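You operate a simulated robot arm through the tools that you are given. There is no shell and no other tool. Be economical: measure what you need, move in short steps, check, and stop when the job is done.

You are at the controls of a simulated robot arm. One attempt, no reset.

Task
Put the end table's blue band on the stack in the stack holder, press it down, then free the stack.
Fine: unlock the holder knob and draw both slides right back; leave the other band and stack.
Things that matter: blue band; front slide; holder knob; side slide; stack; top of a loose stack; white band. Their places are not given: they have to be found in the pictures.

It is judged by the outcome, as a careful person would: the job done as asked, and still so three seconds after it is handed in. It fails if anything else is knocked over, pushed out of place, dropped, spilled or broken.

Robot
A 7-joint arm with a two-finger parallel gripper, fixed in place. Base frame: the origin is at the foot of the arm, x ahead of it, y to its left, z up; the work surface is at about z = 840. Lengths are in mm, angles in degrees, forces in N, time in s.
With the tool pointing down near the work surface it reaches from about 300 to 700 mm from the base axis. Its first joint turns from -66.0 to 66.0 degrees. Payload 1.57 kg.
The tool frame sits at the grasp point between the pads (the TCP): z along the fingers, y along the line on which they close. The tips reach 30 mm beyond it. Largest opening 110 mm; finger width 24, thickness 12; the body of the gripper, 48 by 112 mm, starts 78 mm behind the TCP.
Orientation is told as [roll, pitch, yaw] about the base's x, y, z axes, in that order, counted from this pose: with the fingers straight down and closing along the base's y, the tool's x points along the base's -x, its y along +y and its z along -z.

Tools
- The arm moves only by the tool send_rows. Its argument "deltas" is text: rows parted by semicolons, each of 7 numbers parted by spaces: the shift along the tool's x, y, z in units of 250 mm (1.0 is 250 mm), then the turn, a rotation vector about the tool's x, y, z in units of 90 degrees (1.0 is 90 degrees), then the opening, from 0 (shut) to 1 (fully open). In form: tx ty tz wx wy wz grip; .... A call has 1 to 12 rows; each row is the pose to reach, as a shift and turn from the pose commanded when the call began, along the tool's axes at that moment. A call with a number of a shift or a turn outside -1 to 1 is refused whole. Each row takes 0.2 s and may step no farther than 50 mm and 8.6 degrees from the row before; otherwise, or with a gripper value out of range, the whole call is refused. A pose out of reach is approached as far as the arm can. The call stops where the force on the tool passes 50 N (or 10 N more than at its start, if that is more) or the arm is blocked; 0.2 s more then pass. Each finger travels about 108 mm/s and halts on what it meets, pressing with about 37 N; the grip force reading is that of the motor and also rises with nothing between the fingers. The clock runs only during rows and for 0.2 s after the last one: add rows that repeat a pose to give the fingers time. It gives the time, the measured TCP pose, the force on the tool (base axes), the opening and the grip force at its end, in the units of the frame above (readings bear some noise), with the torque about the TCP (base axes, N m) and any sound that the robot's microphone picked up.
- Cameras (640 x 400 px; columns grow to the right, rows downward): "scene" is fixed at [155.1, -382.6, 1409.2]; the picture's right is [0.87, -0.49, 0.00], its down [-0.25, -0.45, -0.86] and it looks along [0.42, 0.75, -0.51] (base axes); focal length 357 px, centre (320, 200). "wrist" rides on the gripper at [70, 16, -141] in the tool frame; the picture's right is [-0.23, 0.97, 0.00], its down [-0.86, -0.20, -0.48] and it looks along [-0.47, -0.11, 0.88] (tool axes); focal length 222 px, centre (320, 200).
- get_image(camera): a new picture of that camera. No time passes.
- point_at(camera, pixels): for up to 12 pixels [column, row] of the newest picture of that camera ("zoom" is the newest enlarged one), the place [x, y, z] in the base frame of the surface seen there, good to about 2 mm. No time passes.
- enlarge(camera, box): a new picture of the part [left, top, right, bottom] of that camera's present view, enlarged. No time passes.
- sign_off(): hands the job in; it is judged then, once.

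Go step by step. Measure first, check grasps and placings, and put right what went wrong. The budget is 80 turns and 38 pictures, counting those below and the enlarged ones. Unless the task says otherwise, let go and move clear before handing in, and close with one line.

The tools are called after "Request:" as name(argument=value, ...) on one line, values as JSON. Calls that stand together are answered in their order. send_rows: Moves the arm, as the interface text tells. Its arguments: {"type":"object","properties":{"deltas":{"type":"string"}},"required":["deltas"]} The other tools are called the same way: get_image (camera) takes a picture; point_at (camera, pixels) gives the place of the surface under pixels of a picture; enlarge (camera, box) takes an enlarged picture of a part of a camera's view; sign_off () hands the job in.

At the start:

```text
time: 0.0
position: [331.3, 76.2, 1142.0]
ee_rot: [0.0, 0.0, 0.1]
ft_force: [-0.5, -0.7, 0.5]
moment: [-0.02, -0.01, 0.01]
opening: 110.2
finger_force: 0.0
```

scene: 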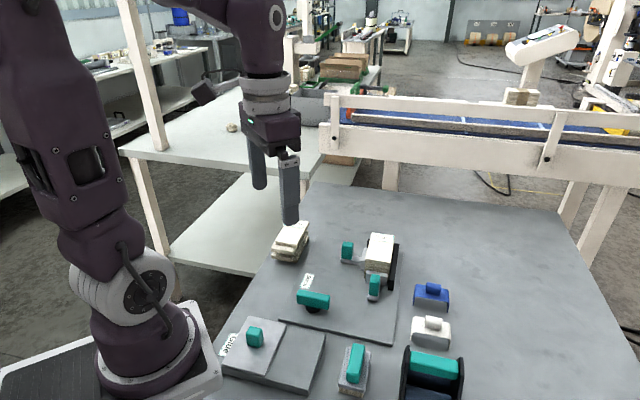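
wrist: 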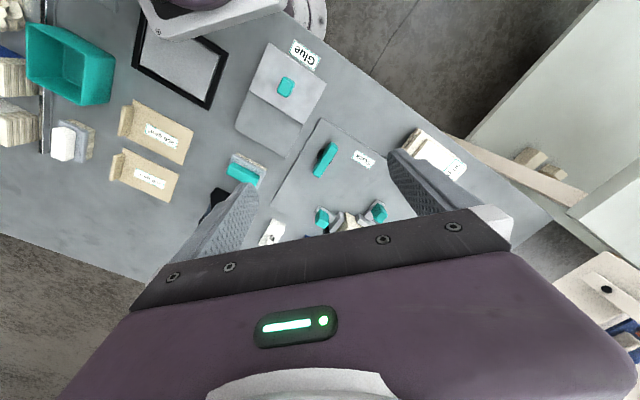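

The scene shows a holder plate with knob (313,300), two teal slides (347,252) and (375,288), a stack (380,255), and blue/white bands at (432,295)/(431,328). I'll enlarge to look closer.

Request:
enlarge(camera="scene", box=[260, 210, 420, 310])

Request:
enlarge(camera="scene", box=[320, 270, 480, 370])

```text
4.00 times, centred on (340, 260) of scene
```

zoom: 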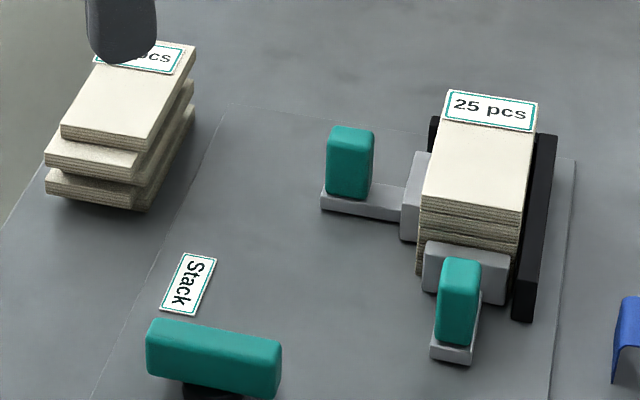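

```text
4.00 times, centred on (400, 320) of scene
```

zoom: 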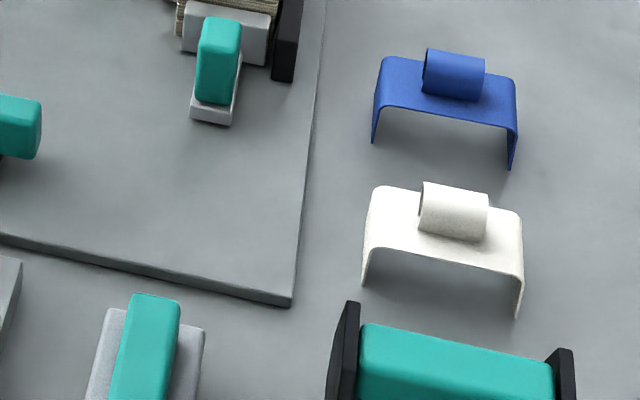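

The blue band is a U-shaped strap with a roll on top (zoom 455,75). I'll measure its points now.

Request:
point_at(camera="zoom", pixels=[[428, 55], [482, 65], [424, 90], [478, 98], [382, 62], [513, 82], [376, 100], [512, 126], [455, 65], [400, 85], [373, 140], [510, 166]])

Request:
point_at(camera="scene", pixels=[[374, 236], [392, 239], [367, 263], [388, 267], [395, 262], [347, 244], [375, 278], [300, 296], [328, 300], [347, 268], [385, 320], [405, 300]])

Request:
enlarge(camera="scene", box=[320, 220, 416, 310])

```text
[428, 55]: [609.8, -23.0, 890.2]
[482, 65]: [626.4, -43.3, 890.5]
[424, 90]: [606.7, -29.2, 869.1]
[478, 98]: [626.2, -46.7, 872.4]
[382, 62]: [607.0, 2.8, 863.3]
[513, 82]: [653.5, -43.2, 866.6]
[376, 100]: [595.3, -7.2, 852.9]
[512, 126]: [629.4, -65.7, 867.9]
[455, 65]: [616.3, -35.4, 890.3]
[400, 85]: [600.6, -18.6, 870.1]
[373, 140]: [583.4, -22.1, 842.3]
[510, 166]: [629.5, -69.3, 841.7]
```

```text
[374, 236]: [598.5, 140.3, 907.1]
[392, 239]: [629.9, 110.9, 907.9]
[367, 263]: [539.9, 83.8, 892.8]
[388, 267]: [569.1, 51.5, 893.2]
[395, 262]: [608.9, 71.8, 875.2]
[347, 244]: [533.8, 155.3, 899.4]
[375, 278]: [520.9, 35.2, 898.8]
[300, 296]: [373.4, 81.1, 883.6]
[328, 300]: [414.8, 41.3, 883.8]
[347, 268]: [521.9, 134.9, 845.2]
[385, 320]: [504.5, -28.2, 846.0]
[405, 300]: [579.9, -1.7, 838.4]
```

```text
4.44 times, centred on (368, 265) of scene
```

zoom: 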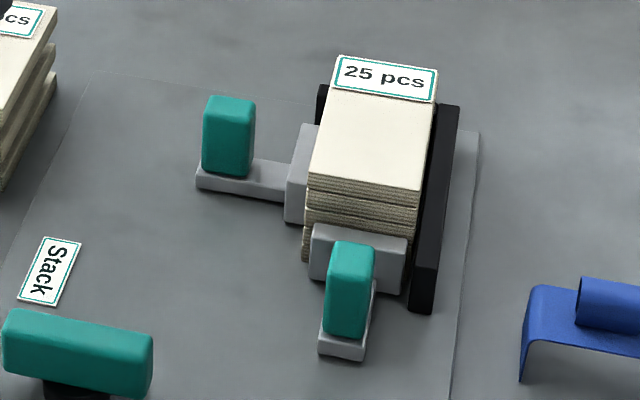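

Request:
point_at(camera="zoom", pixels=[[313, 173], [418, 188], [436, 108], [328, 92], [306, 190], [416, 210], [455, 110], [430, 260], [420, 305], [370, 130], [342, 60], [436, 75]])

Request:
point_at(camera="zoom", pixels=[[210, 100], [252, 102], [204, 170], [250, 173], [332, 244], [371, 250], [326, 330], [364, 335], [200, 185], [285, 195], [325, 350], [365, 355]])

Request:
point_at(camera="zoom", pixels=[[315, 228], [405, 242], [310, 275], [404, 290], [288, 160], [305, 127], [10, 315], [150, 338], [70, 390], [9, 365], [146, 390], [80, 325]])

```text
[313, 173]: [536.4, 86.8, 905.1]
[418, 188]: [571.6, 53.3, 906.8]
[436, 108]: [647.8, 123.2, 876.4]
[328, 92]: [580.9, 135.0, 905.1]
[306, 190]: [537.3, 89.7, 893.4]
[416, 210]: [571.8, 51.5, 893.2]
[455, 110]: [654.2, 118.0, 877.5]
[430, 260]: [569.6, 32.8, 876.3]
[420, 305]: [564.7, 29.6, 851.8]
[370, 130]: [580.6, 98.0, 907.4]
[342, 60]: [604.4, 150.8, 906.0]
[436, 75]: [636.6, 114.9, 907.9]
```

```text
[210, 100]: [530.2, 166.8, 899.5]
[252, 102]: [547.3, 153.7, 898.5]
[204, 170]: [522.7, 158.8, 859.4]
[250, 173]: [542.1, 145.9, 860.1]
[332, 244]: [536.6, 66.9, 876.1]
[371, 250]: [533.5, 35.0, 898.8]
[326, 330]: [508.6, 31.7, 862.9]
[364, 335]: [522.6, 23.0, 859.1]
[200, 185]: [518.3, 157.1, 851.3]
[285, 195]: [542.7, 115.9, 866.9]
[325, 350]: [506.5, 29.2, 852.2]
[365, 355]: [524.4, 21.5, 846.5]
```

```text
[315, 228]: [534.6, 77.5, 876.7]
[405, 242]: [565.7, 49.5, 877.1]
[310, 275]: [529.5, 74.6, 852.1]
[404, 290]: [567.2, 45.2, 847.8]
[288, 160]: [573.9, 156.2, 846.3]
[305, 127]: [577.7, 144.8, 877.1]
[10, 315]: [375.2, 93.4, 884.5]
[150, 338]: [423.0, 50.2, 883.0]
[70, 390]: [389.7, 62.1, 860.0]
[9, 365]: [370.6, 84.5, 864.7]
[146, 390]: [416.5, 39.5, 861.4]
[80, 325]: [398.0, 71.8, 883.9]
```

Stack top centre ≈ (587,102,906), long axis ≈ 44°; band centre ≈ (618,-33), roof z 870, roll top z 890, same orientation. I'll move towards above the band with yaw −45 so the fingers close across the roll.

Request:
send_rows(deltas="-0.137 -0.052 0.04 0 0 0.0714 1; -0.274 -0.104 0.08 0 0 0.143 1; -0.411 -0.156 0.12 0 0 0.214 1; -0.549 -0.208 0.16 0 0 0.286 1; -0.686 -0.26 0.2 0 0 0.357 1; -0.823 -0.312 0.24 0 0 0.4286 1; -0.96 -0.364 0.28 0 0 0.5 1; -0.96 -0.364 0.28 0 0 0.5 1")

Request:
get_image(camera="wrist")

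Request:
enlarge(camera="scene", box=[260, 260, 356, 320])

```text
time: 1.8
position: [571.5, -16.7, 1070.1]
ee_rot: [-0.1, 0.0, -45.1]
ft_force: [0.1, -0.8, -0.4]
moment: [0.0, 0.01, 0.0]
opening: 110.0
finger_force: 0.0
```

```text
32 pictures are left
```

wrist: 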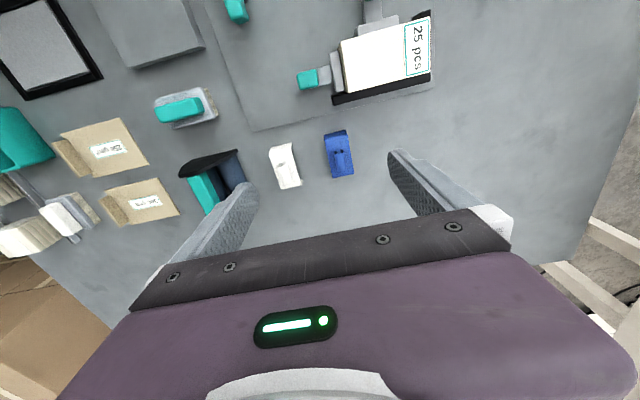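

```text
6.67 times, centred on (308, 290) of scene
```

zoom: 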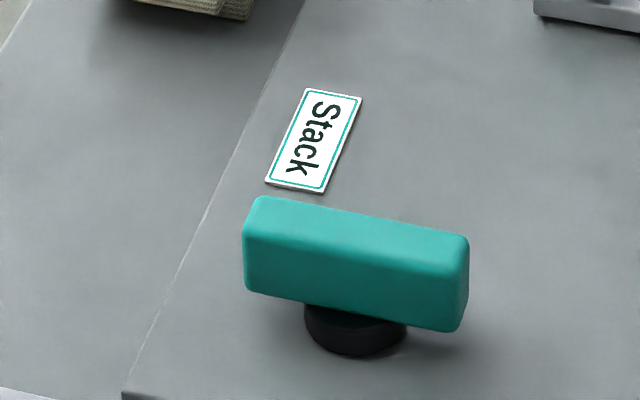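

The wrist view shows the blue band at (339,153), white at (285,165), and stack at (385,60). I'll enlarge that region to refine angle and centres.

Request:
enlarge(camera="wrist", box=[260, 110, 388, 190])

```text
5.00 times, centred on (324, 150) of wrist
```

zoom: 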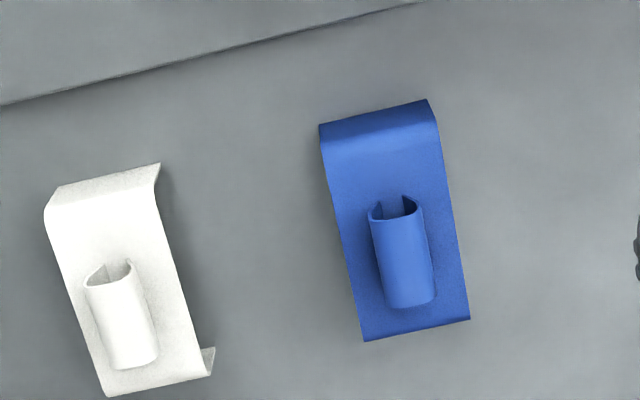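

Request:
point_at(camera="zoom", pixels=[[322, 142], [436, 116], [366, 338], [467, 317], [371, 218], [416, 206], [390, 305], [432, 298], [394, 218], [410, 298], [95, 275], [155, 360]])

Request:
point_at(camera="wrist", pixels=[[341, 45], [347, 92], [430, 74], [380, 70], [405, 25], [429, 18], [360, 60], [420, 70], [333, 100], [432, 80]])

```text
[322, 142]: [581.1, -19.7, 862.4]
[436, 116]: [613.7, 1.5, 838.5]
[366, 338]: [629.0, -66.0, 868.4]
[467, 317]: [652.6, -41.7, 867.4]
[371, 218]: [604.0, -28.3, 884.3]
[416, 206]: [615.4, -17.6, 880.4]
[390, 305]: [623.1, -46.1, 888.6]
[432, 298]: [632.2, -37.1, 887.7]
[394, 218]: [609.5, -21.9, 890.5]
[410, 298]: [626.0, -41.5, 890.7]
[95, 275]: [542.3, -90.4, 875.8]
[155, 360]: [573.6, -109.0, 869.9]
```

```text
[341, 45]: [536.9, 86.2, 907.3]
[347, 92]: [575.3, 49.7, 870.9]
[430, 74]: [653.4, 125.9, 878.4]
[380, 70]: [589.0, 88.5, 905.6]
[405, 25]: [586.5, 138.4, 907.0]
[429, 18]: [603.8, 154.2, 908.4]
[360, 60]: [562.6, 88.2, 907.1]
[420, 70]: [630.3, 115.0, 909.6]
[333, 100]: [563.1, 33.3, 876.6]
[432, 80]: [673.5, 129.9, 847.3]
```

The loop centre is at ≈ (617.7,-32.6), crest z 890.5, and band and stack are both at 45°. I'll descend to just above it with a narrower opening.

Request:
send_rows(deltas="-0.061 0.027 0.142 0 0 0.5e-3 0.6; -0.121 0.054 0.284 0 0 0 0.55; -0.182 0.081 0.426 0 0 0 0.5; -0.182 0.081 0.568 0 0 0 0.5; -0.182 0.081 0.568 0 0 0 0.5")

Request:
get_image(camera="wrist")

```text
time: 3.0
position: [615.8, -33.7, 929.9]
ee_rot: [0.1, -0.1, -45.0]
ft_force: [0.6, -0.3, 0.4]
moment: [-0.03, 0.0, 0.01]
opening: 55.3
finger_force: 0.1
```

```text
29 pictures are left
```

wrist: 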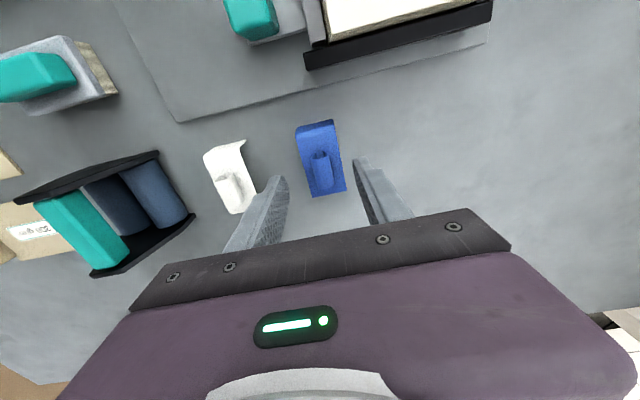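

Fingers straddle the loop at (320,168) well. I'll descend to z≈903 and close.

Request:
send_rows(deltas="-0.003 0.006 0.054 0 0 0 0.5; -0.003 0.006 0.108 0 0 0 0.5; -0.003 0.006 0.108 0 0 0 0.5; -0.003 0.006 0.108 0 0 0 0.1; -0.003 0.006 0.108 0 0 0 0; -0.003 0.006 0.108 0 0 0 0; -0.003 0.006 0.108 0 0 0 0")

Request:
enlarge(camera="scene", box=[352, 250, 480, 330])

```text
time: 4.6
position: [619.3, -30.5, 902.2]
ee_rot: [0.0, 0.1, -45.0]
ft_force: [-0.3, 0.3, 0.3]
moment: [-0.01, 0.01, 0.01]
opening: 14.4
finger_force: 31.1
```

```text
5.00 times, centred on (416, 290) of scene
```

zoom: 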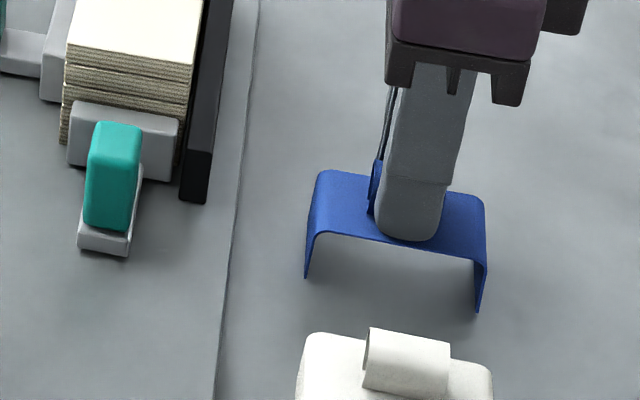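

Gripped the loop (opening 14.4, force 31). I'll lift 90 mm, then check it's held.

Request:
send_rows(deltas="0 0 -0.06 0 0 0 0; 0 0 -0.18 0 0 0 0; 0 0 -0.3 0 0 0 0; 0 0 -0.36 0 0 0 0; 0.118 0.072 -0.36 0 0 0 0; 0.235 0.145 -0.36 0 0 0 0; 0.352 0.217 -0.36 0 0 0 0; 0.467 0.289 -0.36 0 0 0 0; 0.467 0.289 -0.36 0 0 0 0; 0.467 0.289 -0.36 0 0 0 0")

Request:
enlarge(camera="scene", box=[310, 180, 438, 300])

Request:
get_image(camera="wrist")

```text
time: 6.8
position: [586.5, 101.5, 992.7]
ee_rot: [0.0, 0.0, -45.1]
ft_force: [-0.1, 0.5, -0.6]
moment: [0.0, -0.04, -0.02]
opening: 14.1
finger_force: 30.6
```

```text
3.33 times, centred on (374, 240) of scene
```

zoom: 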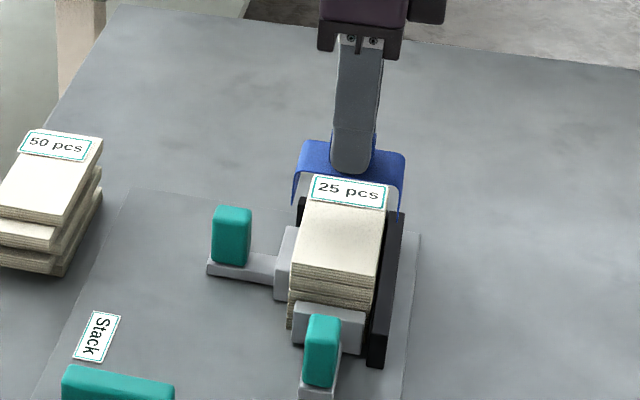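

```text
26 pictures are left
```

wrist: 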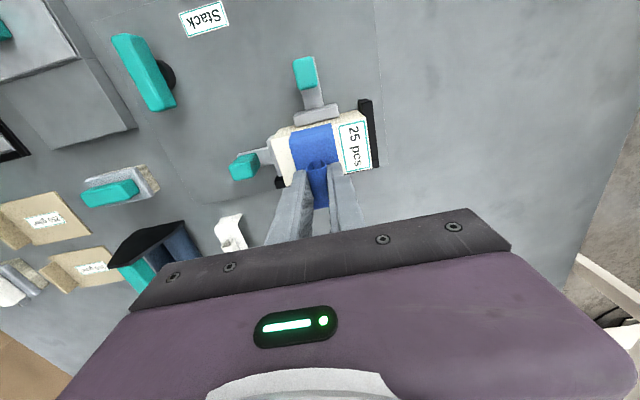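

The band is held above the stack. I'll check its centring by measuring its edges and corners.

Request:
point_at(camera="zoom", pixels=[[304, 144], [402, 158], [298, 172], [402, 187], [294, 200], [399, 214], [320, 170], [385, 175]])

Request:
enlarge(camera="wrist", box=[250, 90, 390, 220])

```text
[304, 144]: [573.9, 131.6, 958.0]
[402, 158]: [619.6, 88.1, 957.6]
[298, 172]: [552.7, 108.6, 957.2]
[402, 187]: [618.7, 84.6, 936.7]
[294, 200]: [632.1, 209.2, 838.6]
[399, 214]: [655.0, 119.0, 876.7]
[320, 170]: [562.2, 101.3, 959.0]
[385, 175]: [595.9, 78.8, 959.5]
```

```text
3.08 times, centred on (320, 155) of wrist
```

zoom: 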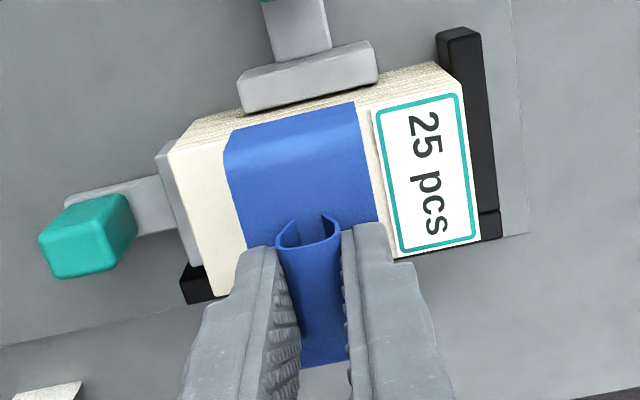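

Band centre u≈344, v≈484 vs stack 343, 487.5 — I'll nudge by 1 and 3 mm and descend to just above contact.

Request:
send_rows(deltas="0.005 0.012 0 0 0 0 0; 0.005 0.012 0.06 0 0 0 0; 0.005 0.012 0.12 0 0 0 0; 0.005 0.012 0.16 0 0 0 0; 0.005 0.012 0.176 0 0 0 0; 0.005 0.012 0.176 0 0 0 0")

Request:
enlarge(camera="scene", box=[320, 210, 432, 300])

```text
time: 8.2
position: [588.4, 105.4, 948.7]
ee_rot: [0.0, 0.1, -45.1]
ft_force: [-0.8, -0.8, -0.8]
moment: [0.0, -0.03, 0.02]
opening: 14.3
finger_force: 30.7
```

```text
4.44 times, centred on (376, 255) of scene
```

zoom: 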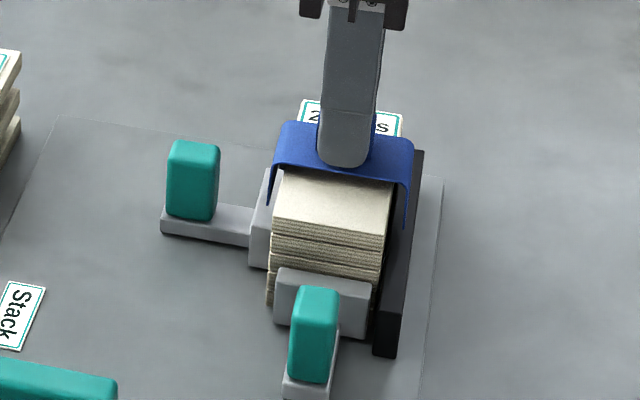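

The band straddles the stack cleanly. I'll lower in small steps and watch the force.

Request:
send_rows(deltas="0 0 0.008 0 0 0 0; 0 0 0.014 0 0 0 0; 0 0 0.02 0 0 0 0; 0 0 0.024 0 0 0 0; 0 0 0.028 0 0 0 0; 0 0 0.028 0 0 0 0")

```text
time: 9.6
position: [588.4, 105.2, 942.9]
ee_rot: [0.1, 0.0, -44.9]
ft_force: [-1.4, 0.7, 26.1]
moment: [0.13, 0.19, 0.0]
opening: 14.3
finger_force: 30.8
```

Contact with 26 N at z 943, meaning the roof is about at the stack top. I'll look before pressing more.

Request:
enlarge(camera="scene", box=[340, 215, 420, 275])

```text
6.67 times, centred on (380, 245) of scene
```

zoom: 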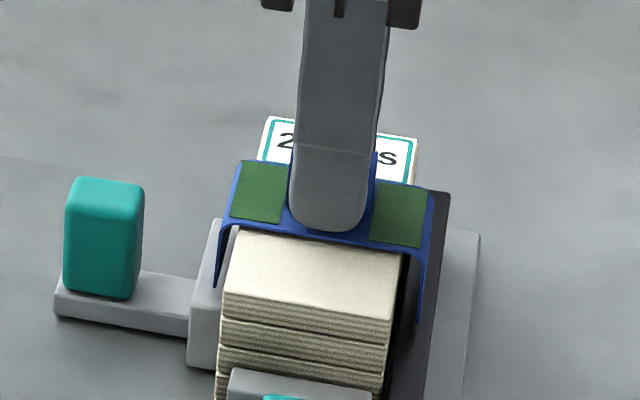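

Green patches showed on the band's roof (zoom 260,190 and 400,215), apparently a seated/pressed sign. I'll press slightly more, hold, then release upward.

Request:
send_rows(deltas="0 0 0.003 0 0 0 0; 0 0 0.006 0 0 0 0; 0 0 0.006 0 0 0 0; 0 0 0.006 0 0 0 0")

Request:
enlarge(camera="scene", box=[340, 215, 420, 275])

```text
time: 10.6
position: [589.1, 103.4, 940.1]
ee_rot: [0.2, -0.1, -45.0]
ft_force: [2.4, -0.1, 28.1]
moment: [-0.02, -0.08, -0.01]
opening: 14.0
finger_force: 30.3
```

```text
6.67 times, centred on (380, 245) of scene
```

zoom: 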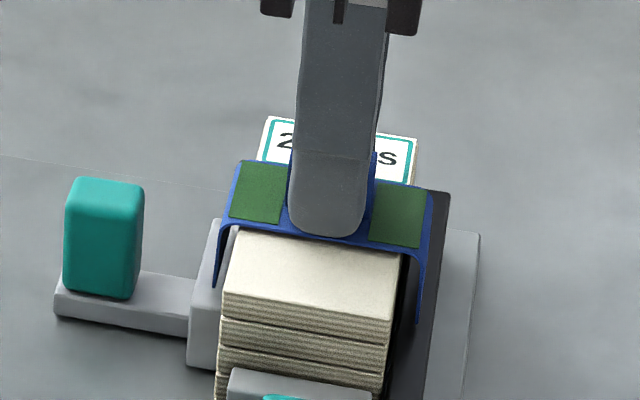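

The grip holds ~28 N with the band flat and green. I'll relieve, open, and rise to see whether it stays.

Request:
send_rows(deltas="0 0 -0.004 0 0 0 0; 0 0 -0.004 0 0 0 0.3; 0 0 -0.004 0 0 0 0.4; 0 0 -0.004 0 0 0 0.4; 0 0 -0.06 0 0 0 0.4; 0 0 -0.16 0 0 0 0.4; 0 0 -0.28 0 0 0 0.4; 0 0 -0.28 0 0 0 0.4")

Request:
enlarge(camera="scene", box=[320, 215, 416, 287])

```text
time: 12.4
position: [588.4, 104.8, 1010.7]
ee_rot: [0.0, 0.1, -45.1]
ft_force: [0.7, -0.6, 0.6]
moment: [-0.01, 0.0, 0.02]
opening: 44.2
finger_force: 0.0
```

```text
5.56 times, centred on (368, 251) of scene
```

zoom: 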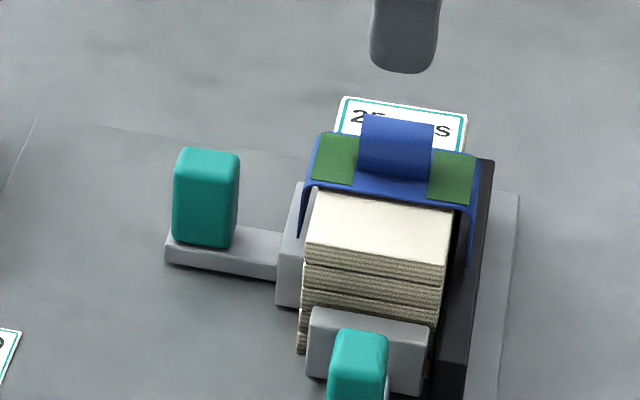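

The band is seated and its green patches stay. Next is the knob, centred ≈ (395,68), bar along u, top z 884: I'll move above it.

Request:
send_rows(deltas="0.088 -0.13 0 0 0 0 0.4; 0.176 -0.26 0 0 0 0 0.4; 0.265 -0.389 0 0 0 0 0.4; 0.353 -0.519 0 0 0 0 0.4; 0.441 -0.649 0 0 0 0 0.4; 0.441 -0.649 0.16 0 0 0 0.4; 0.441 -0.649 0.29 0 0 0 0.4; 0.441 -0.649 0.29 0 0 0 0.4")

Request:
get_image(camera="wrist")

Request:
get_image(camera="scene")

```text
time: 14.2
position: [396.2, 67.3, 937.5]
ee_rot: [0.0, -0.1, -45.0]
ft_force: [0.7, -0.3, 0.4]
moment: [0.0, 0.02, 0.0]
opening: 43.8
finger_force: 0.0
```

```text
20 pictures are left
```

wrist: 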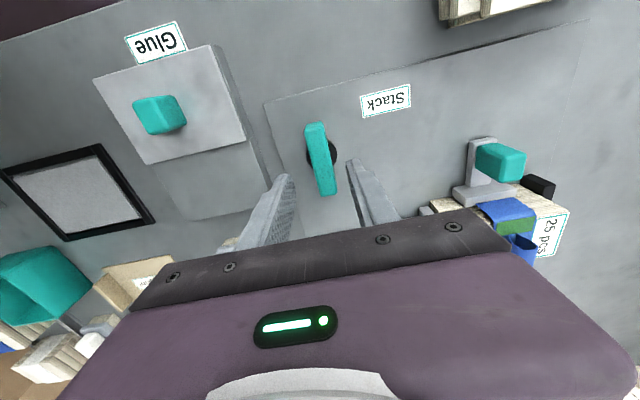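

```text
19 pictures are left
```

scene: 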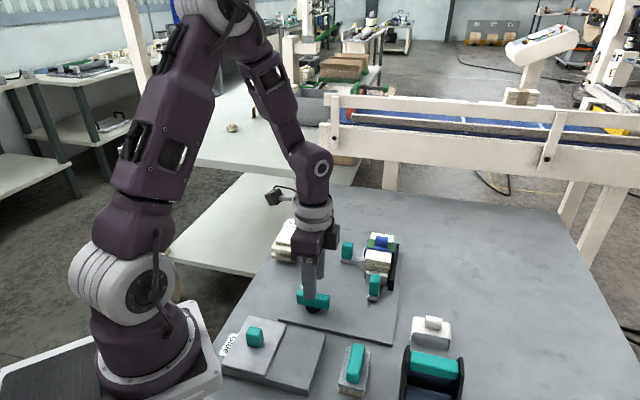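

The bar runs (316,128)–(326,192) in the wrist view; I'll measure it exactly.

Request:
point_at(camera="wrist", pixels=[[307, 130], [325, 127], [321, 192], [333, 188], [321, 158], [336, 155], [315, 144], [330, 165]])

```text
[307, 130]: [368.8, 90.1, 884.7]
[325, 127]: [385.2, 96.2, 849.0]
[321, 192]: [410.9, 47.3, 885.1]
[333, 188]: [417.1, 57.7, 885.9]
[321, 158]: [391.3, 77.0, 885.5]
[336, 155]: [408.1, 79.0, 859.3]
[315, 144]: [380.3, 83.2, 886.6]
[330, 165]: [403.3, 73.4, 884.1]
```

Bar centre ≈ (397,70.5). I'll shift 3 mm, descend with tips around the bar and close.

Request:
send_rows(deltas="0.003 0.012 0.04 0 0 0 0.4; 0.003 0.012 0.12 0 0 0 0.4; 0.003 0.012 0.168 0 0 0 0.4; 0.003 0.012 0.168 0 0 0 0.4; 0.003 0.012 0.168 0 0 0 0; 0.003 0.012 0.168 0 0 0 0; 0.003 0.012 0.168 0 0 0 0")

```text
time: 15.8
position: [395.6, 69.7, 894.4]
ee_rot: [-0.2, 0.0, -45.0]
ft_force: [-2.5, -4.9, -11.1]
moment: [-0.54, -0.64, 0.04]
opening: 17.9
finger_force: 32.7
```

The bar is gripped (opening 17.9). I'll try a small CCW turn (16°) and read the torque.

Request:
send_rows(deltas="0 0 0 0 0 -0.04 0; 0 0 0 0 0 -0.08 0; 0 0 0 0 0 -0.12 0; 0 0 0 0 0 -0.12 0")

```text
time: 16.8
position: [396.9, 70.0, 895.2]
ee_rot: [-0.1, 0.1, -34.2]
ft_force: [-9.7, -3.9, -1.2]
moment: [0.64, 0.16, -1.12]
opening: 22.6
finger_force: 35.2
```

The opening rose to 22.6 with −1.1 N m opposing: the bar isn't following in this sense. I'll go back and try the other way.

Request:
send_rows(deltas="0 0 0 0 0 0.06 0; 0 0 0 0 0 0.12 0; 0 0 0 0 0 0.18 0; 0 0 0 0 0 0.24 0; 0 0 0 0 0 0.3 0; 0 0 0 0 0 0.3 0")

Request:
get_image(camera="wrist")

```text
time: 18.2
position: [397.3, 69.3, 894.6]
ee_rot: [0.0, 0.0, -61.3]
ft_force: [-11.3, -26.1, 12.5]
moment: [-0.78, 0.1, -0.02]
opening: 18.0
finger_force: 32.6
```

```text
18 pictures are left
```

wrist: 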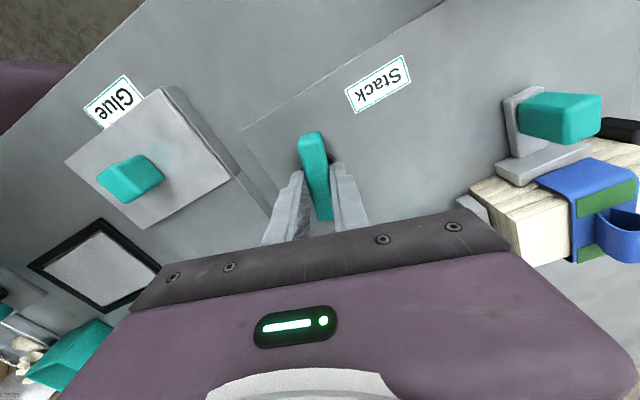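

The bar follows clockwise (now −61°, opening unchanged, no torque). There's some side load, so I'll shift ~1.5 mm with it and turn on.

Request:
send_rows(deltas="-0.004 -0.006 0 0 0 0.05 0; -0.004 -0.006 0 0 0 0.12 0; -0.004 -0.006 0 0 0 0.19 0; -0.004 -0.006 0 0 0 0.26 0; -0.004 -0.006 0 0 0 0.33 0; -0.004 -0.006 0 0 0 0.33 0")

```text
time: 19.6
position: [397.3, 68.3, 896.0]
ee_rot: [-0.2, 0.0, -91.0]
ft_force: [-12.8, -5.8, 8.5]
moment: [-0.37, 0.1, -0.01]
opening: 18.1
finger_force: 32.9
```

Turn continues freely to −91°. I'll go on to −133° and watch for a stop.

Request:
send_rows(deltas="0 -0.004 0 0 0 0.07 0; 0 -0.004 0 0 0 0.14 0; 0 -0.004 0 0 0 0.21 0; 0 -0.004 0 0 0 0.28 0; 0 -0.004 0 0 0 0.35 0; 0 -0.004 0 0 0 0.42 0; 0 -0.004 0 0 0 0.47 0; 0 -0.004 0 0 0 0.47 0")

Request:
get_image(camera="wrist")

```text
time: 21.4
position: [396.3, 68.9, 895.5]
ee_rot: [-0.1, 0.0, -133.4]
ft_force: [-19.6, 5.8, 3.5]
moment: [0.43, -0.2, -0.01]
opening: 17.9
finger_force: 32.2
```

```text
17 pictures are left
```

wrist: 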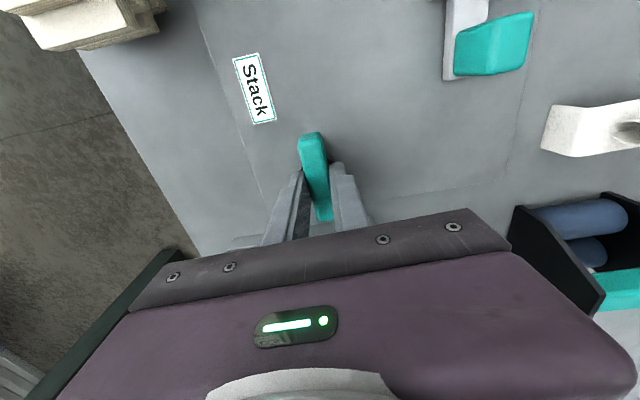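

No stop yet at −133°. I'll turn a further ~10° in small steps to find it.

Request:
send_rows(deltas="0 -0.004 0 0 0 0.03 0; 0 -0.004 0 0 0 0.06 0; 0 -0.004 0 0 0 0.09 0; 0 -0.004 0 0 0 0.12 0; 0 -0.004 0 0 0 0.12 0")

```text
time: 22.6
position: [395.3, 69.3, 895.2]
ee_rot: [0.0, 0.0, -143.9]
ft_force: [-10.3, 6.2, 3.2]
moment: [-0.3, 0.6, 1.05]
opening: 21.8
finger_force: 34.8
```

Stop reached near −135° (torque 1.05, opening widened). So the knob is turned a quarter; I'll ease back, release and rise.

Request:
send_rows(deltas="0 0 0 0 0 -0.05 0; 0 0 0 0 0 -0.1 0; 0 0 0 0 0 -0.1 0.2; 0 0 0 0 0 -0.1 0.35; 0 0 0 0 0 -0.1 0.35; 0 0 -0.1 0 0 -0.1 0.35; 0 0 -0.25 0 0 -0.1 0.35; 0 0 -0.4 0 0 -0.1 0.35; 0 0 -0.4 0 0 -0.1 0.35")

Request:
get_image(camera="scene")

```text
time: 24.6
position: [395.6, 70.3, 995.1]
ee_rot: [0.0, 0.1, -135.0]
ft_force: [0.0, 0.1, -0.2]
moment: [0.0, -0.01, -0.01]
opening: 38.5
finger_force: 0.2
```

```text
16 pictures are left
```

scene: 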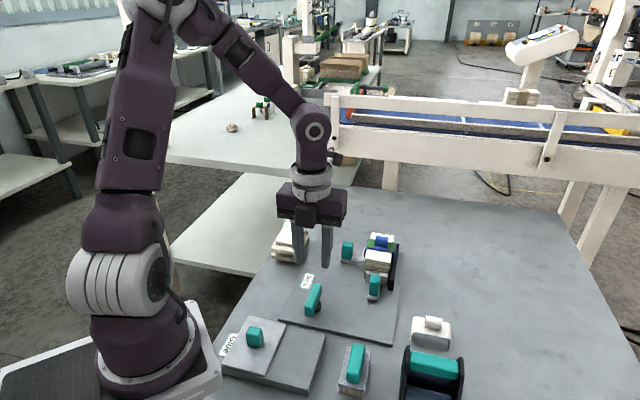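

The knob bar is now turned a quarter (scene 313,300). Next, the front slide: I'll move above its handle (~521,33) with the present yaw, which closes across it, and measure.

Request:
send_rows(deltas="0.08 0.15 0 0 0 0 0.4; 0.165 0.31 0 0 0 0 0.4; 0.25 0.46 0 0 0 0 0.4; 0.25 0.46 0.1 0 0 0 0.4; 0.25 0.46 0.1 0 0 0 0.4")

Request:
get_image(camera="wrist")

Request:
point_at(camera="scene", pixels=[[300, 225], [277, 255], [305, 258], [296, 262], [285, 245], [308, 240], [278, 320], [320, 185]])

```text
time: 25.8
position: [521.0, 31.9, 969.7]
ee_rot: [0.0, -0.1, -134.9]
ft_force: [-0.1, 0.3, 0.5]
moment: [-0.01, 0.02, -0.03]
opening: 43.9
finger_force: 0.1
```

```text
15 pictures are left
```

wrist: 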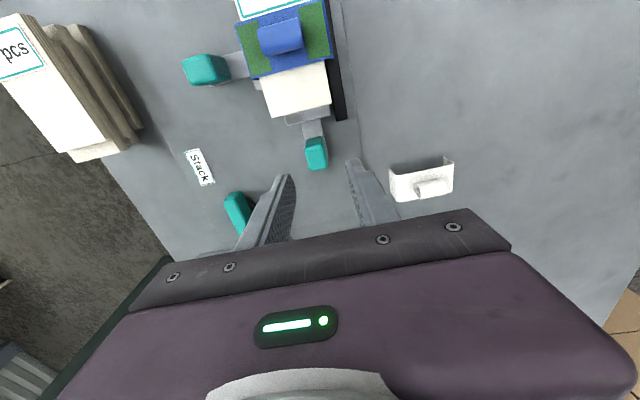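

```text
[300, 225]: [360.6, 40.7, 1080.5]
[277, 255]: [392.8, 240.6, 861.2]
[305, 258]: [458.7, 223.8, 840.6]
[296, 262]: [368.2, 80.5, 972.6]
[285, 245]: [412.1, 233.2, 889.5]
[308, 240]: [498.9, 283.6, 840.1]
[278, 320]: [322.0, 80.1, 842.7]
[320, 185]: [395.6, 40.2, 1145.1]
```

The front handle is at (316,152). I'll measure it, and the side handle too.

Request:
enlarge(camera="wrist", box=[230, 90, 390, 190])

Request:
point_at(camera="wrist", pixels=[[307, 153], [325, 150], [310, 168], [326, 166], [186, 61], [205, 56], [190, 82], [213, 80], [216, 70], [225, 62], [240, 78], [317, 160]])

```text
4.00 times, centred on (310, 140) of wrist
```

zoom: 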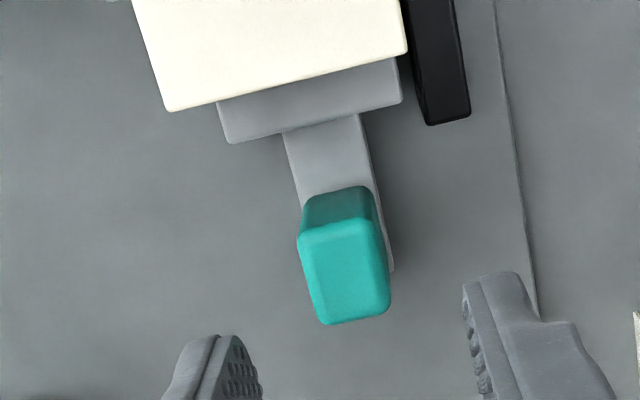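

```text
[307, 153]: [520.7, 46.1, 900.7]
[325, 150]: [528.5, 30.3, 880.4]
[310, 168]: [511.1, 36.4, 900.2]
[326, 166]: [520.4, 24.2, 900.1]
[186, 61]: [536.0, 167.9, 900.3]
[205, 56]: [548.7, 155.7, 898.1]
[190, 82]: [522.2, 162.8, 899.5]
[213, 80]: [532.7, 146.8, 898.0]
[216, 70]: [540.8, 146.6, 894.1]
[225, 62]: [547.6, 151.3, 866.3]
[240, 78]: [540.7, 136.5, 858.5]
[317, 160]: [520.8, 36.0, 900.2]
```

Front handle centre u≈343.5, v≈393, top z 900. Descend around it and close.

Request:
send_rows(deltas="0.008 -0.009 0.12 0 0 0 0.4; 0.008 -0.009 0.22 0 0 0 0.4; 0.008 -0.009 0.288 0 0 0 0.4; 0.008 -0.009 0.288 0 0 0 0.4; 0.008 -0.009 0.288 0 0 0 0.1; 0.008 -0.009 0.288 0 0 0 0; 0.008 -0.009 0.288 0 0 0 0")

```text
time: 27.4
position: [520.1, 34.3, 898.0]
ee_rot: [-0.1, 0.0, -135.0]
ft_force: [-0.5, -0.5, -10.5]
moment: [0.57, -0.75, 0.04]
opening: 19.8
finger_force: 34.1
```

Gripped (19.8 mm). Pull the slide back along −v, 24 mm in small steps.

Request:
send_rows(deltas="-0.016 0 0 0 0 0 0; -0.032 0 0 0 0 0 0; -0.048 0 0 0 0 0 0; -0.064 0 0 0 0 0 0; -0.08 0 0 0 0 0 0; -0.096 0 0 0 0 0 0; -0.096 0 0 0 0 0 0")

Request:
enlarge(camera="scene", box=[320, 225, 416, 315])

```text
time: 29.0
position: [502.6, 17.8, 897.4]
ee_rot: [-0.1, 0.0, -134.9]
ft_force: [5.0, -5.0, -20.6]
moment: [-0.35, 0.29, 0.05]
opening: 20.0
finger_force: 33.5
```

```text
4.44 times, centred on (368, 270) of scene
```

zoom: 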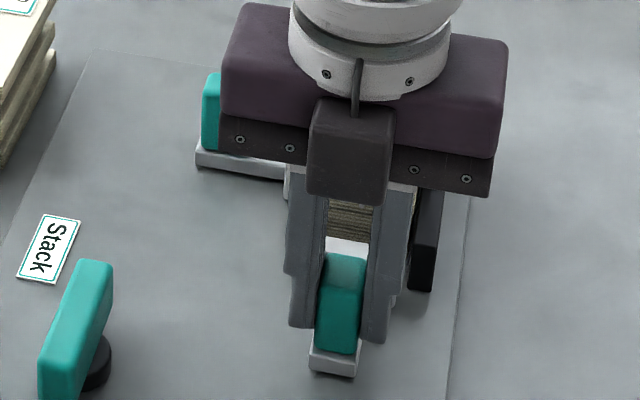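

The slide follows freely, 24 mm so far. I'll continue pulling in 5 mm steps until it stops.

Request:
send_rows(deltas="-0.02 0 0.003 0 0 0 0; -0.04 0 0.004 0 0 0 0; -0.06 0 0.004 0 0 0 0; -0.08 0 0.004 0 0 0 0; -0.1 0 0.004 0 0 0 0; -0.12 0 0.004 0 0 0 0; -0.14 0 0.004 0 0 0 0; -0.14 0 0.004 0 0 0 0")

```text
time: 30.8
position: [478.6, -6.0, 896.4]
ee_rot: [0.0, 0.0, -135.0]
ft_force: [0.5, 0.6, 27.1]
moment: [0.37, 0.11, 0.1]
opening: 19.9
finger_force: 33.0
```

Another 34 mm with no horizontal load; checking whether the slide still follows.

Request:
enlarge(camera="scene", box=[310, 225, 422, 325])

```text
4.00 times, centred on (366, 275) of scene
```

zoom: 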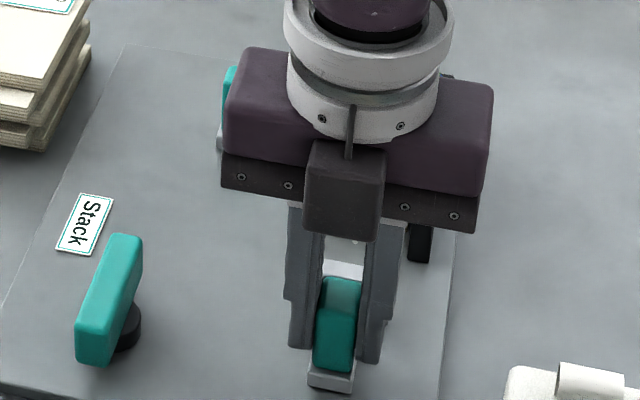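

It still follows; continue until it stops.

Request:
send_rows(deltas="-0.016 0 -0.003 0 0 0 0; -0.032 0 -0.003 0 0 0 0; -0.048 0 -0.003 0 0 0 0; -0.064 0 -0.003 0 0 0 0; -0.08 0 -0.003 0 0 0 0; -0.096 0 -0.003 0 0 0 0; -0.096 0 -0.003 0 0 0 0")

```text
time: 32.4
position: [462.0, -24.1, 897.7]
ee_rot: [0.0, 0.0, -134.9]
ft_force: [22.3, 11.0, 0.7]
moment: [0.65, -0.08, -0.07]
opening: 19.5
finger_force: 33.5
```

A backward load of ~24 N appears; perhaps the stop. A few more mm to confirm.

Request:
send_rows(deltas="-0.01 0 0 0 0 0 0; -0.02 0 0 0 0 0 0; -0.03 0 0 0 0 0 0; -0.03 0 0 0 0 0 0")

Request:
enlarge(camera="scene", box=[310, 225, 422, 325])

```text
time: 33.4
position: [455.2, -29.1, 898.5]
ee_rot: [0.0, 0.0, -135.1]
ft_force: [-0.1, -0.5, -0.1]
moment: [-0.06, 0.01, 0.01]
opening: 0.2
finger_force: 21.2
```

```text
4.00 times, centred on (366, 275) of scene
```

zoom: 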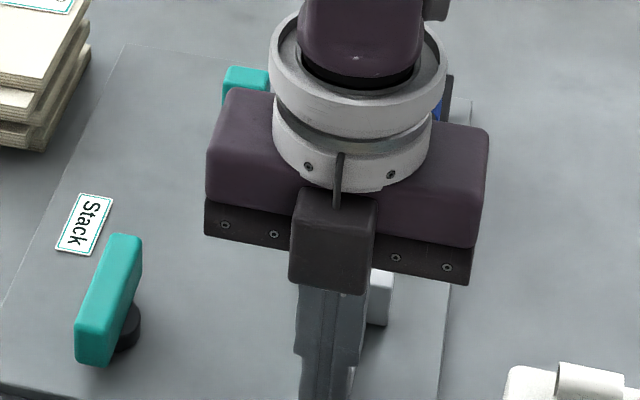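

The fingers slid off the handle at the stop; I'll rise and look at where the front slide is.

Request:
send_rows(deltas="0 0 -0.15 0 0 0 0; 0 0 -0.3 0 0 0 0; 0 0 -0.42 0 0 0 0.3; 0 0 -0.42 0 0 -0.09 0.3; 0 0 -0.42 0 0 -0.18 0.4; 0 0 -0.42 0 0 -0.27 0.4; 0 0 -0.42 0 0 -0.36 0.4; 0 0 -0.42 0 0 -0.45 0.4; 0 0 -0.42 0 0 -0.54 0.4; 0 0 -0.42 0 0 -0.63 0.4; 0 0 -0.42 0 0 -0.72 0.4; 0 0 -0.42 0 0 -0.81 0.4")

Request:
enlarge(camera="scene", box=[310, 225, 422, 325])

```text
time: 36.0
position: [456.8, -28.0, 1003.2]
ee_rot: [-0.1, 0.1, -62.0]
ft_force: [0.7, 0.1, 0.6]
moment: [-0.02, 0.02, -0.01]
opening: 44.1
finger_force: 0.1
```

```text
4.00 times, centred on (366, 275) of scene
```

zoom: 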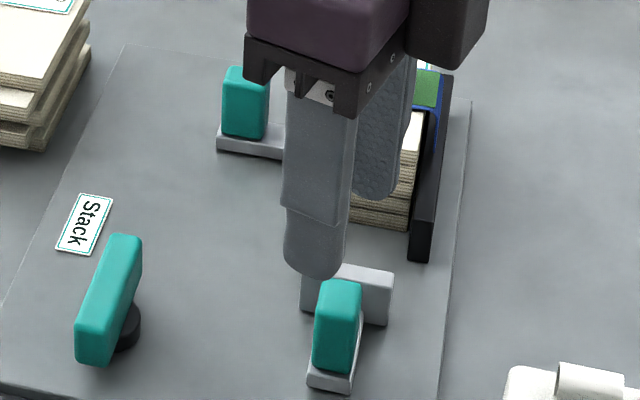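

The front slide sits ~60 mm back at its stop (handle zoom 337,325). Now I'll go above the side handle (535,158) with yaw −45.

Request:
send_rows(deltas="0.1 0.12 0 0 0 -0.04 0.4; 0.2 0.25 0 0 0 -0.08 0.4; 0.3 0.37 0 0 0 -0.12 0.4; 0.41 0.5 0 0 0 -0.16 0.4; 0.512 0.628 0 0 0 -0.19 0.4; 0.512 0.628 0.12 0 0 -0.19 0.4; 0.512 0.628 0.12 0 0 -0.19 0.4")

Request:
get_image(camera="wrist")

Request:
get_image(camera="scene")

```text
time: 37.6
position: [536.0, 158.6, 972.6]
ee_rot: [0.0, 0.0, -45.0]
ft_force: [-0.3, 0.0, -0.9]
moment: [-0.01, -0.02, 0.0]
opening: 44.3
finger_force: 0.0
```

```text
9 pictures are left
```

wrist: 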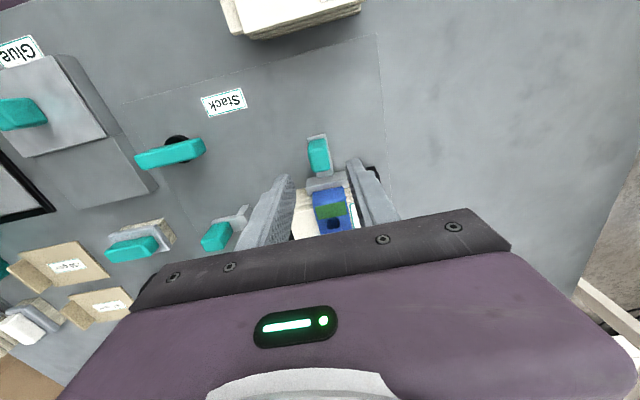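

```text
8 pictures are left
```

scene: 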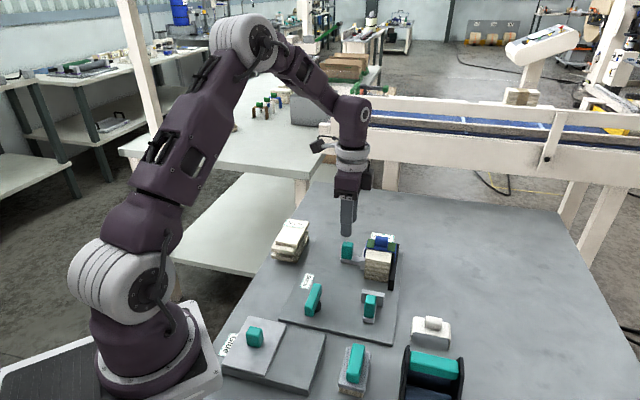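

Request:
point_at(camera="wrist", pixels=[[309, 142], [326, 140], [314, 171], [329, 169], [318, 155], [204, 232], [228, 226], [208, 250], [230, 240]])

Request:
point_at(camera="scene", pixels=[[366, 297], [374, 297], [370, 296], [370, 320]])

```text
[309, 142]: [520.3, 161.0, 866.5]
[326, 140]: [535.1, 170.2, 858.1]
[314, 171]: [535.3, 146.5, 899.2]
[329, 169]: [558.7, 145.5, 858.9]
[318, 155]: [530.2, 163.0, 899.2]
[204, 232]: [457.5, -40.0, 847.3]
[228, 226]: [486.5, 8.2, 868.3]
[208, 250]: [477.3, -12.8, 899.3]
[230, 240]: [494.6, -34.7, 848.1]
```

```text
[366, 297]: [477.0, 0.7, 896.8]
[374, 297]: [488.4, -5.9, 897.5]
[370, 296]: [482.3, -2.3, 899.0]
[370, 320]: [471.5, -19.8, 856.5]
```

Front handle moved ~61 mm. TCP is centred over the side handle (u 267, v 491), so I'll descend and close.

Request:
send_rows(deltas="0 -0.002 0.12 0 0 0 0.4; 0 -0.002 0.22 0 0 0 0.4; 0 -0.002 0.298 0 0 0 0.4; 0 -0.002 0.298 0 0 0 0.4; 0 -0.002 0.298 0 0 0 0.1; 0 -0.002 0.298 0 0 0 0; 0 -0.002 0.298 0 0 0 0")

```text
time: 39.2
position: [534.9, 157.8, 899.1]
ee_rot: [0.0, 0.0, -45.0]
ft_force: [3.3, 3.4, -7.6]
moment: [-0.28, -0.53, -0.08]
opening: 19.9
finger_force: 33.5
```

Gripped (19.9). Pull along −u (tool +x) 48 mm.

Request:
send_rows(deltas="0.016 0 0 0 0 0 0; 0.032 0 0 0 0 0 0; 0.048 0 0 0 0 0 0; 0.064 0 0 0 0 0 0; 0.084 0 0 0 0 0 0; 0.104 0 0 0 0 0 0; 0.124 0 0 0 0 0 0; 0.144 0 0 0 0 0 0; 0.164 0 0 0 0 0 0; 0.184 0 0 0 0 0 0; 0.184 0 0 0 0 0 0")

Request:
enlarge(camera="scene", box=[290, 200, 418, 300])

```text
time: 41.6
position: [503.9, 189.8, 898.9]
ee_rot: [0.0, 0.0, -45.0]
ft_force: [7.8, 6.7, -9.7]
moment: [0.5, 0.43, 0.07]
opening: 20.0
finger_force: 33.7
```

```text
4.00 times, centred on (354, 250) of scene
```

zoom: 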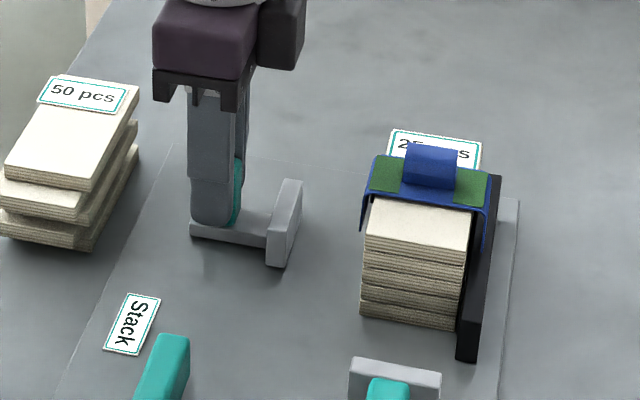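

The side slide follows and the stack stands undisturbed. Continue ~15 mm to its stop, in small steps.

Request:
send_rows(deltas="0.016 0 0 0 0 0 0; 0.032 0 0 0 0 0 0; 0.044 0 0 0 0 0 0; 0.056 0 0 0 0 0 0; 0.064 0 0 0 0 0 0; 0.064 0 0 0 0 0 0")

```text
time: 43.0
position: [492.4, 201.1, 899.1]
ee_rot: [0.2, -0.1, -45.0]
ft_force: [24.2, -8.3, 3.7]
moment: [-0.49, -0.13, 0.06]
opening: 19.9
finger_force: 33.8
```

A 23 N load at 61 mm travel is the same stop as the front slide. I'll release, rise, and inspect.

Request:
send_rows(deltas="0 0 0 0 0 0 0.2; 0 0 0 0 0 0 0.35; 0 0 0 0 0 0 0.35; 0 0 -0.1 0 0 0 0.35; 0 0 -0.25 0 0 0 0.35; 0 0 -0.42 0 0 0 0.35; 0 0 -0.6 0 0 0 0.35; 0 0 -0.6 0 0 0 0.35")

Request:
enlarge(camera="scene", box=[260, 210, 460, 350])

```text
time: 44.8
position: [489.9, 202.7, 1047.8]
ee_rot: [0.0, -0.1, -45.0]
ft_force: [0.6, -0.7, 0.1]
moment: [0.01, 0.0, 0.0]
opening: 38.7
finger_force: 0.1
```

```text
2.86 times, centred on (360, 280) of scene
```

zoom: 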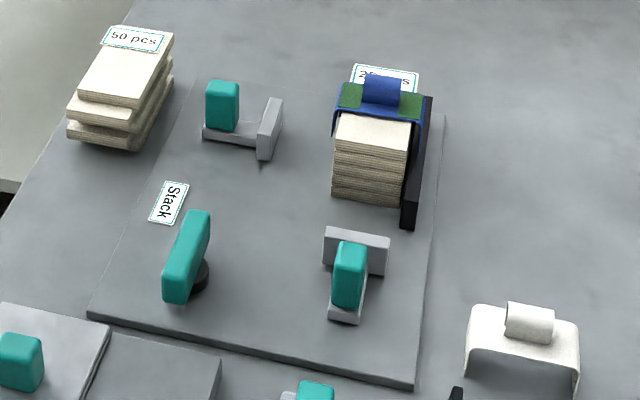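

Both slides are clear of the stack, band seated. A quick measure confirms the travel of each.

Request:
point_at(camera="zoom", pixels=[[208, 83], [238, 85], [222, 84], [338, 244], [365, 248], [268, 100], [328, 229], [387, 238], [350, 88], [415, 95]])

```text
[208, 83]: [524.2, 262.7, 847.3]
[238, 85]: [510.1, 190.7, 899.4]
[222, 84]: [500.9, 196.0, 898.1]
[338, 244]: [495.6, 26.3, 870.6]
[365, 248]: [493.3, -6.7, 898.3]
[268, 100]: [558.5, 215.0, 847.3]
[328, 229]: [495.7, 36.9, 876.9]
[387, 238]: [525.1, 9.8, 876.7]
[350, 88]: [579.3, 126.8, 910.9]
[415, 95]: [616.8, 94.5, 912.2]
```

Travel reads ≈57 mm (front) and ≈52 mm (side), with measuring noise. To be sure the side is fully back, I'll take a closer look at it and then nudge its pusher.

Request:
enlarge(camera="scene", box=[320, 225, 384, 275])

```text
8.00 times, centred on (352, 250) of scene
```

zoom: 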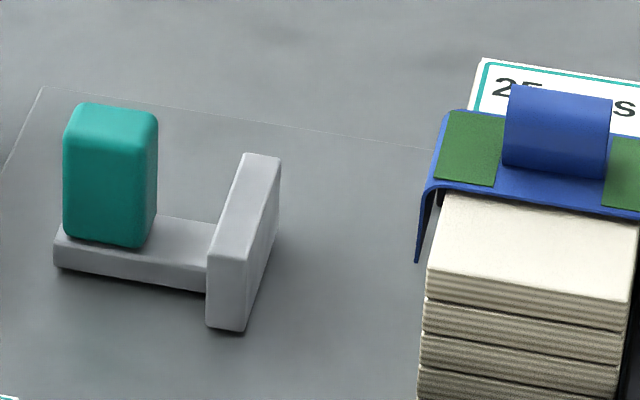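

Request:
point_at(camera="zoom", pixels=[[110, 130], [70, 240], [60, 265], [205, 288], [275, 170], [272, 220], [225, 290], [244, 270], [62, 125], [150, 140], [430, 165], [260, 158]])

```text
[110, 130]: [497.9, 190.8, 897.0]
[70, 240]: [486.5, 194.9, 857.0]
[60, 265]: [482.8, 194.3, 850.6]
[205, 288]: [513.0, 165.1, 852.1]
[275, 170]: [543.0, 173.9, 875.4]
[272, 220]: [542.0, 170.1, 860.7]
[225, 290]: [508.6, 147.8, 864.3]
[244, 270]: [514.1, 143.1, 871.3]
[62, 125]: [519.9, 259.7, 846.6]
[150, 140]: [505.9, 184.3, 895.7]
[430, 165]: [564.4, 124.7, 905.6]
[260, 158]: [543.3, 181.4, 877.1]
```

Side travel is 51 mm. I'll lower shut fingers between pusher (u 262) and stack (u 312 at the band leg) at u 282 to push the slide back with positive contact.

Request:
send_rows(deltas="-0.15 -0.004 0 0 0 0 0; -0.3136 -0.004 0 0 0 0 0; -0.3136 -0.004 0.15 0 0 0 0; -0.3136 -0.004 0.3 0 0 0 0; -0.3136 -0.004 0.45 0 0 0 0; -0.3136 -0.004 0.54 0 0 0 0; -0.3136 -0.004 0.62 0 0 0 0; -0.3136 -0.004 0.62 0 0 0 0")

```text
time: 46.6
position: [545.4, 144.5, 892.0]
ee_rot: [0.0, -0.1, -45.0]
ft_force: [0.7, -0.4, -0.2]
moment: [-0.04, 0.0, -0.01]
opening: 0.0
finger_force: 21.5
```

Down free of contact at z 892. Now push gently along −u.

Request:
send_rows(deltas="0.012 0 0 0 0 0 0; 0.024 0 0 0 0 0 0; 0.036 0 0 0 0 0 0; 0.044 0 0 0 0 0 0; 0.052 0 0 0 0 0 0; 0.06 0 0 0 0 0 0; 0.06 0 0 0 0 0 0")

```text
time: 48.2
position: [537.1, 152.8, 894.5]
ee_rot: [0.2, -0.3, -45.1]
ft_force: [26.9, -24.0, -7.2]
moment: [-0.3, -0.62, 0.04]
opening: 0.0
finger_force: 21.1
```

36 N with no movement: the side slide is at its end stop, and the front showed the same load before slipping. Back off, rise clear, and take a last look.

Request:
send_rows(deltas="-0.028 0 0 0 0 0 0; -0.028 0 0 0 0 0 0; -0.028 0 -0.15 0 0 0 0; -0.028 0 -0.3 0 0 0 0; -0.028 0 -0.5 0 0 0 0; 0.1 0 -0.65 0 0 0 0; 0.25 0 -0.7 0 0 0 0; 0.4 0 -0.7 0 0 0 0; 0.4 0 -0.7 0 0 0 0")

Request:
enlarge(camera="scene", box=[260, 210, 460, 350])

```text
time: 50.2
position: [463.2, 228.2, 1069.2]
ee_rot: [0.1, 0.0, -45.0]
ft_force: [-0.1, 0.1, -0.2]
moment: [-0.01, -0.01, 0.0]
opening: 0.0
finger_force: 21.4
```

```text
2.86 times, centred on (360, 280) of scene
```

zoom: 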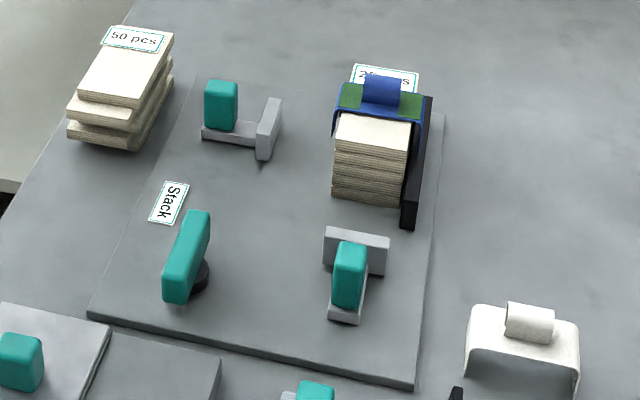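

The last picture shows the band seated on the stack, the knob a quarter turn round and both slides drawn back. The white band and loose stack are where they were, and the arm is clear, so I'm handing in.

Request:
sign_off()

```text
The job is handed in.
```

The blue band is on the stack and pressed down, the holder knob is unlocked, and both slides are drawn back to their stops; the white band and the loose stack were left alone.
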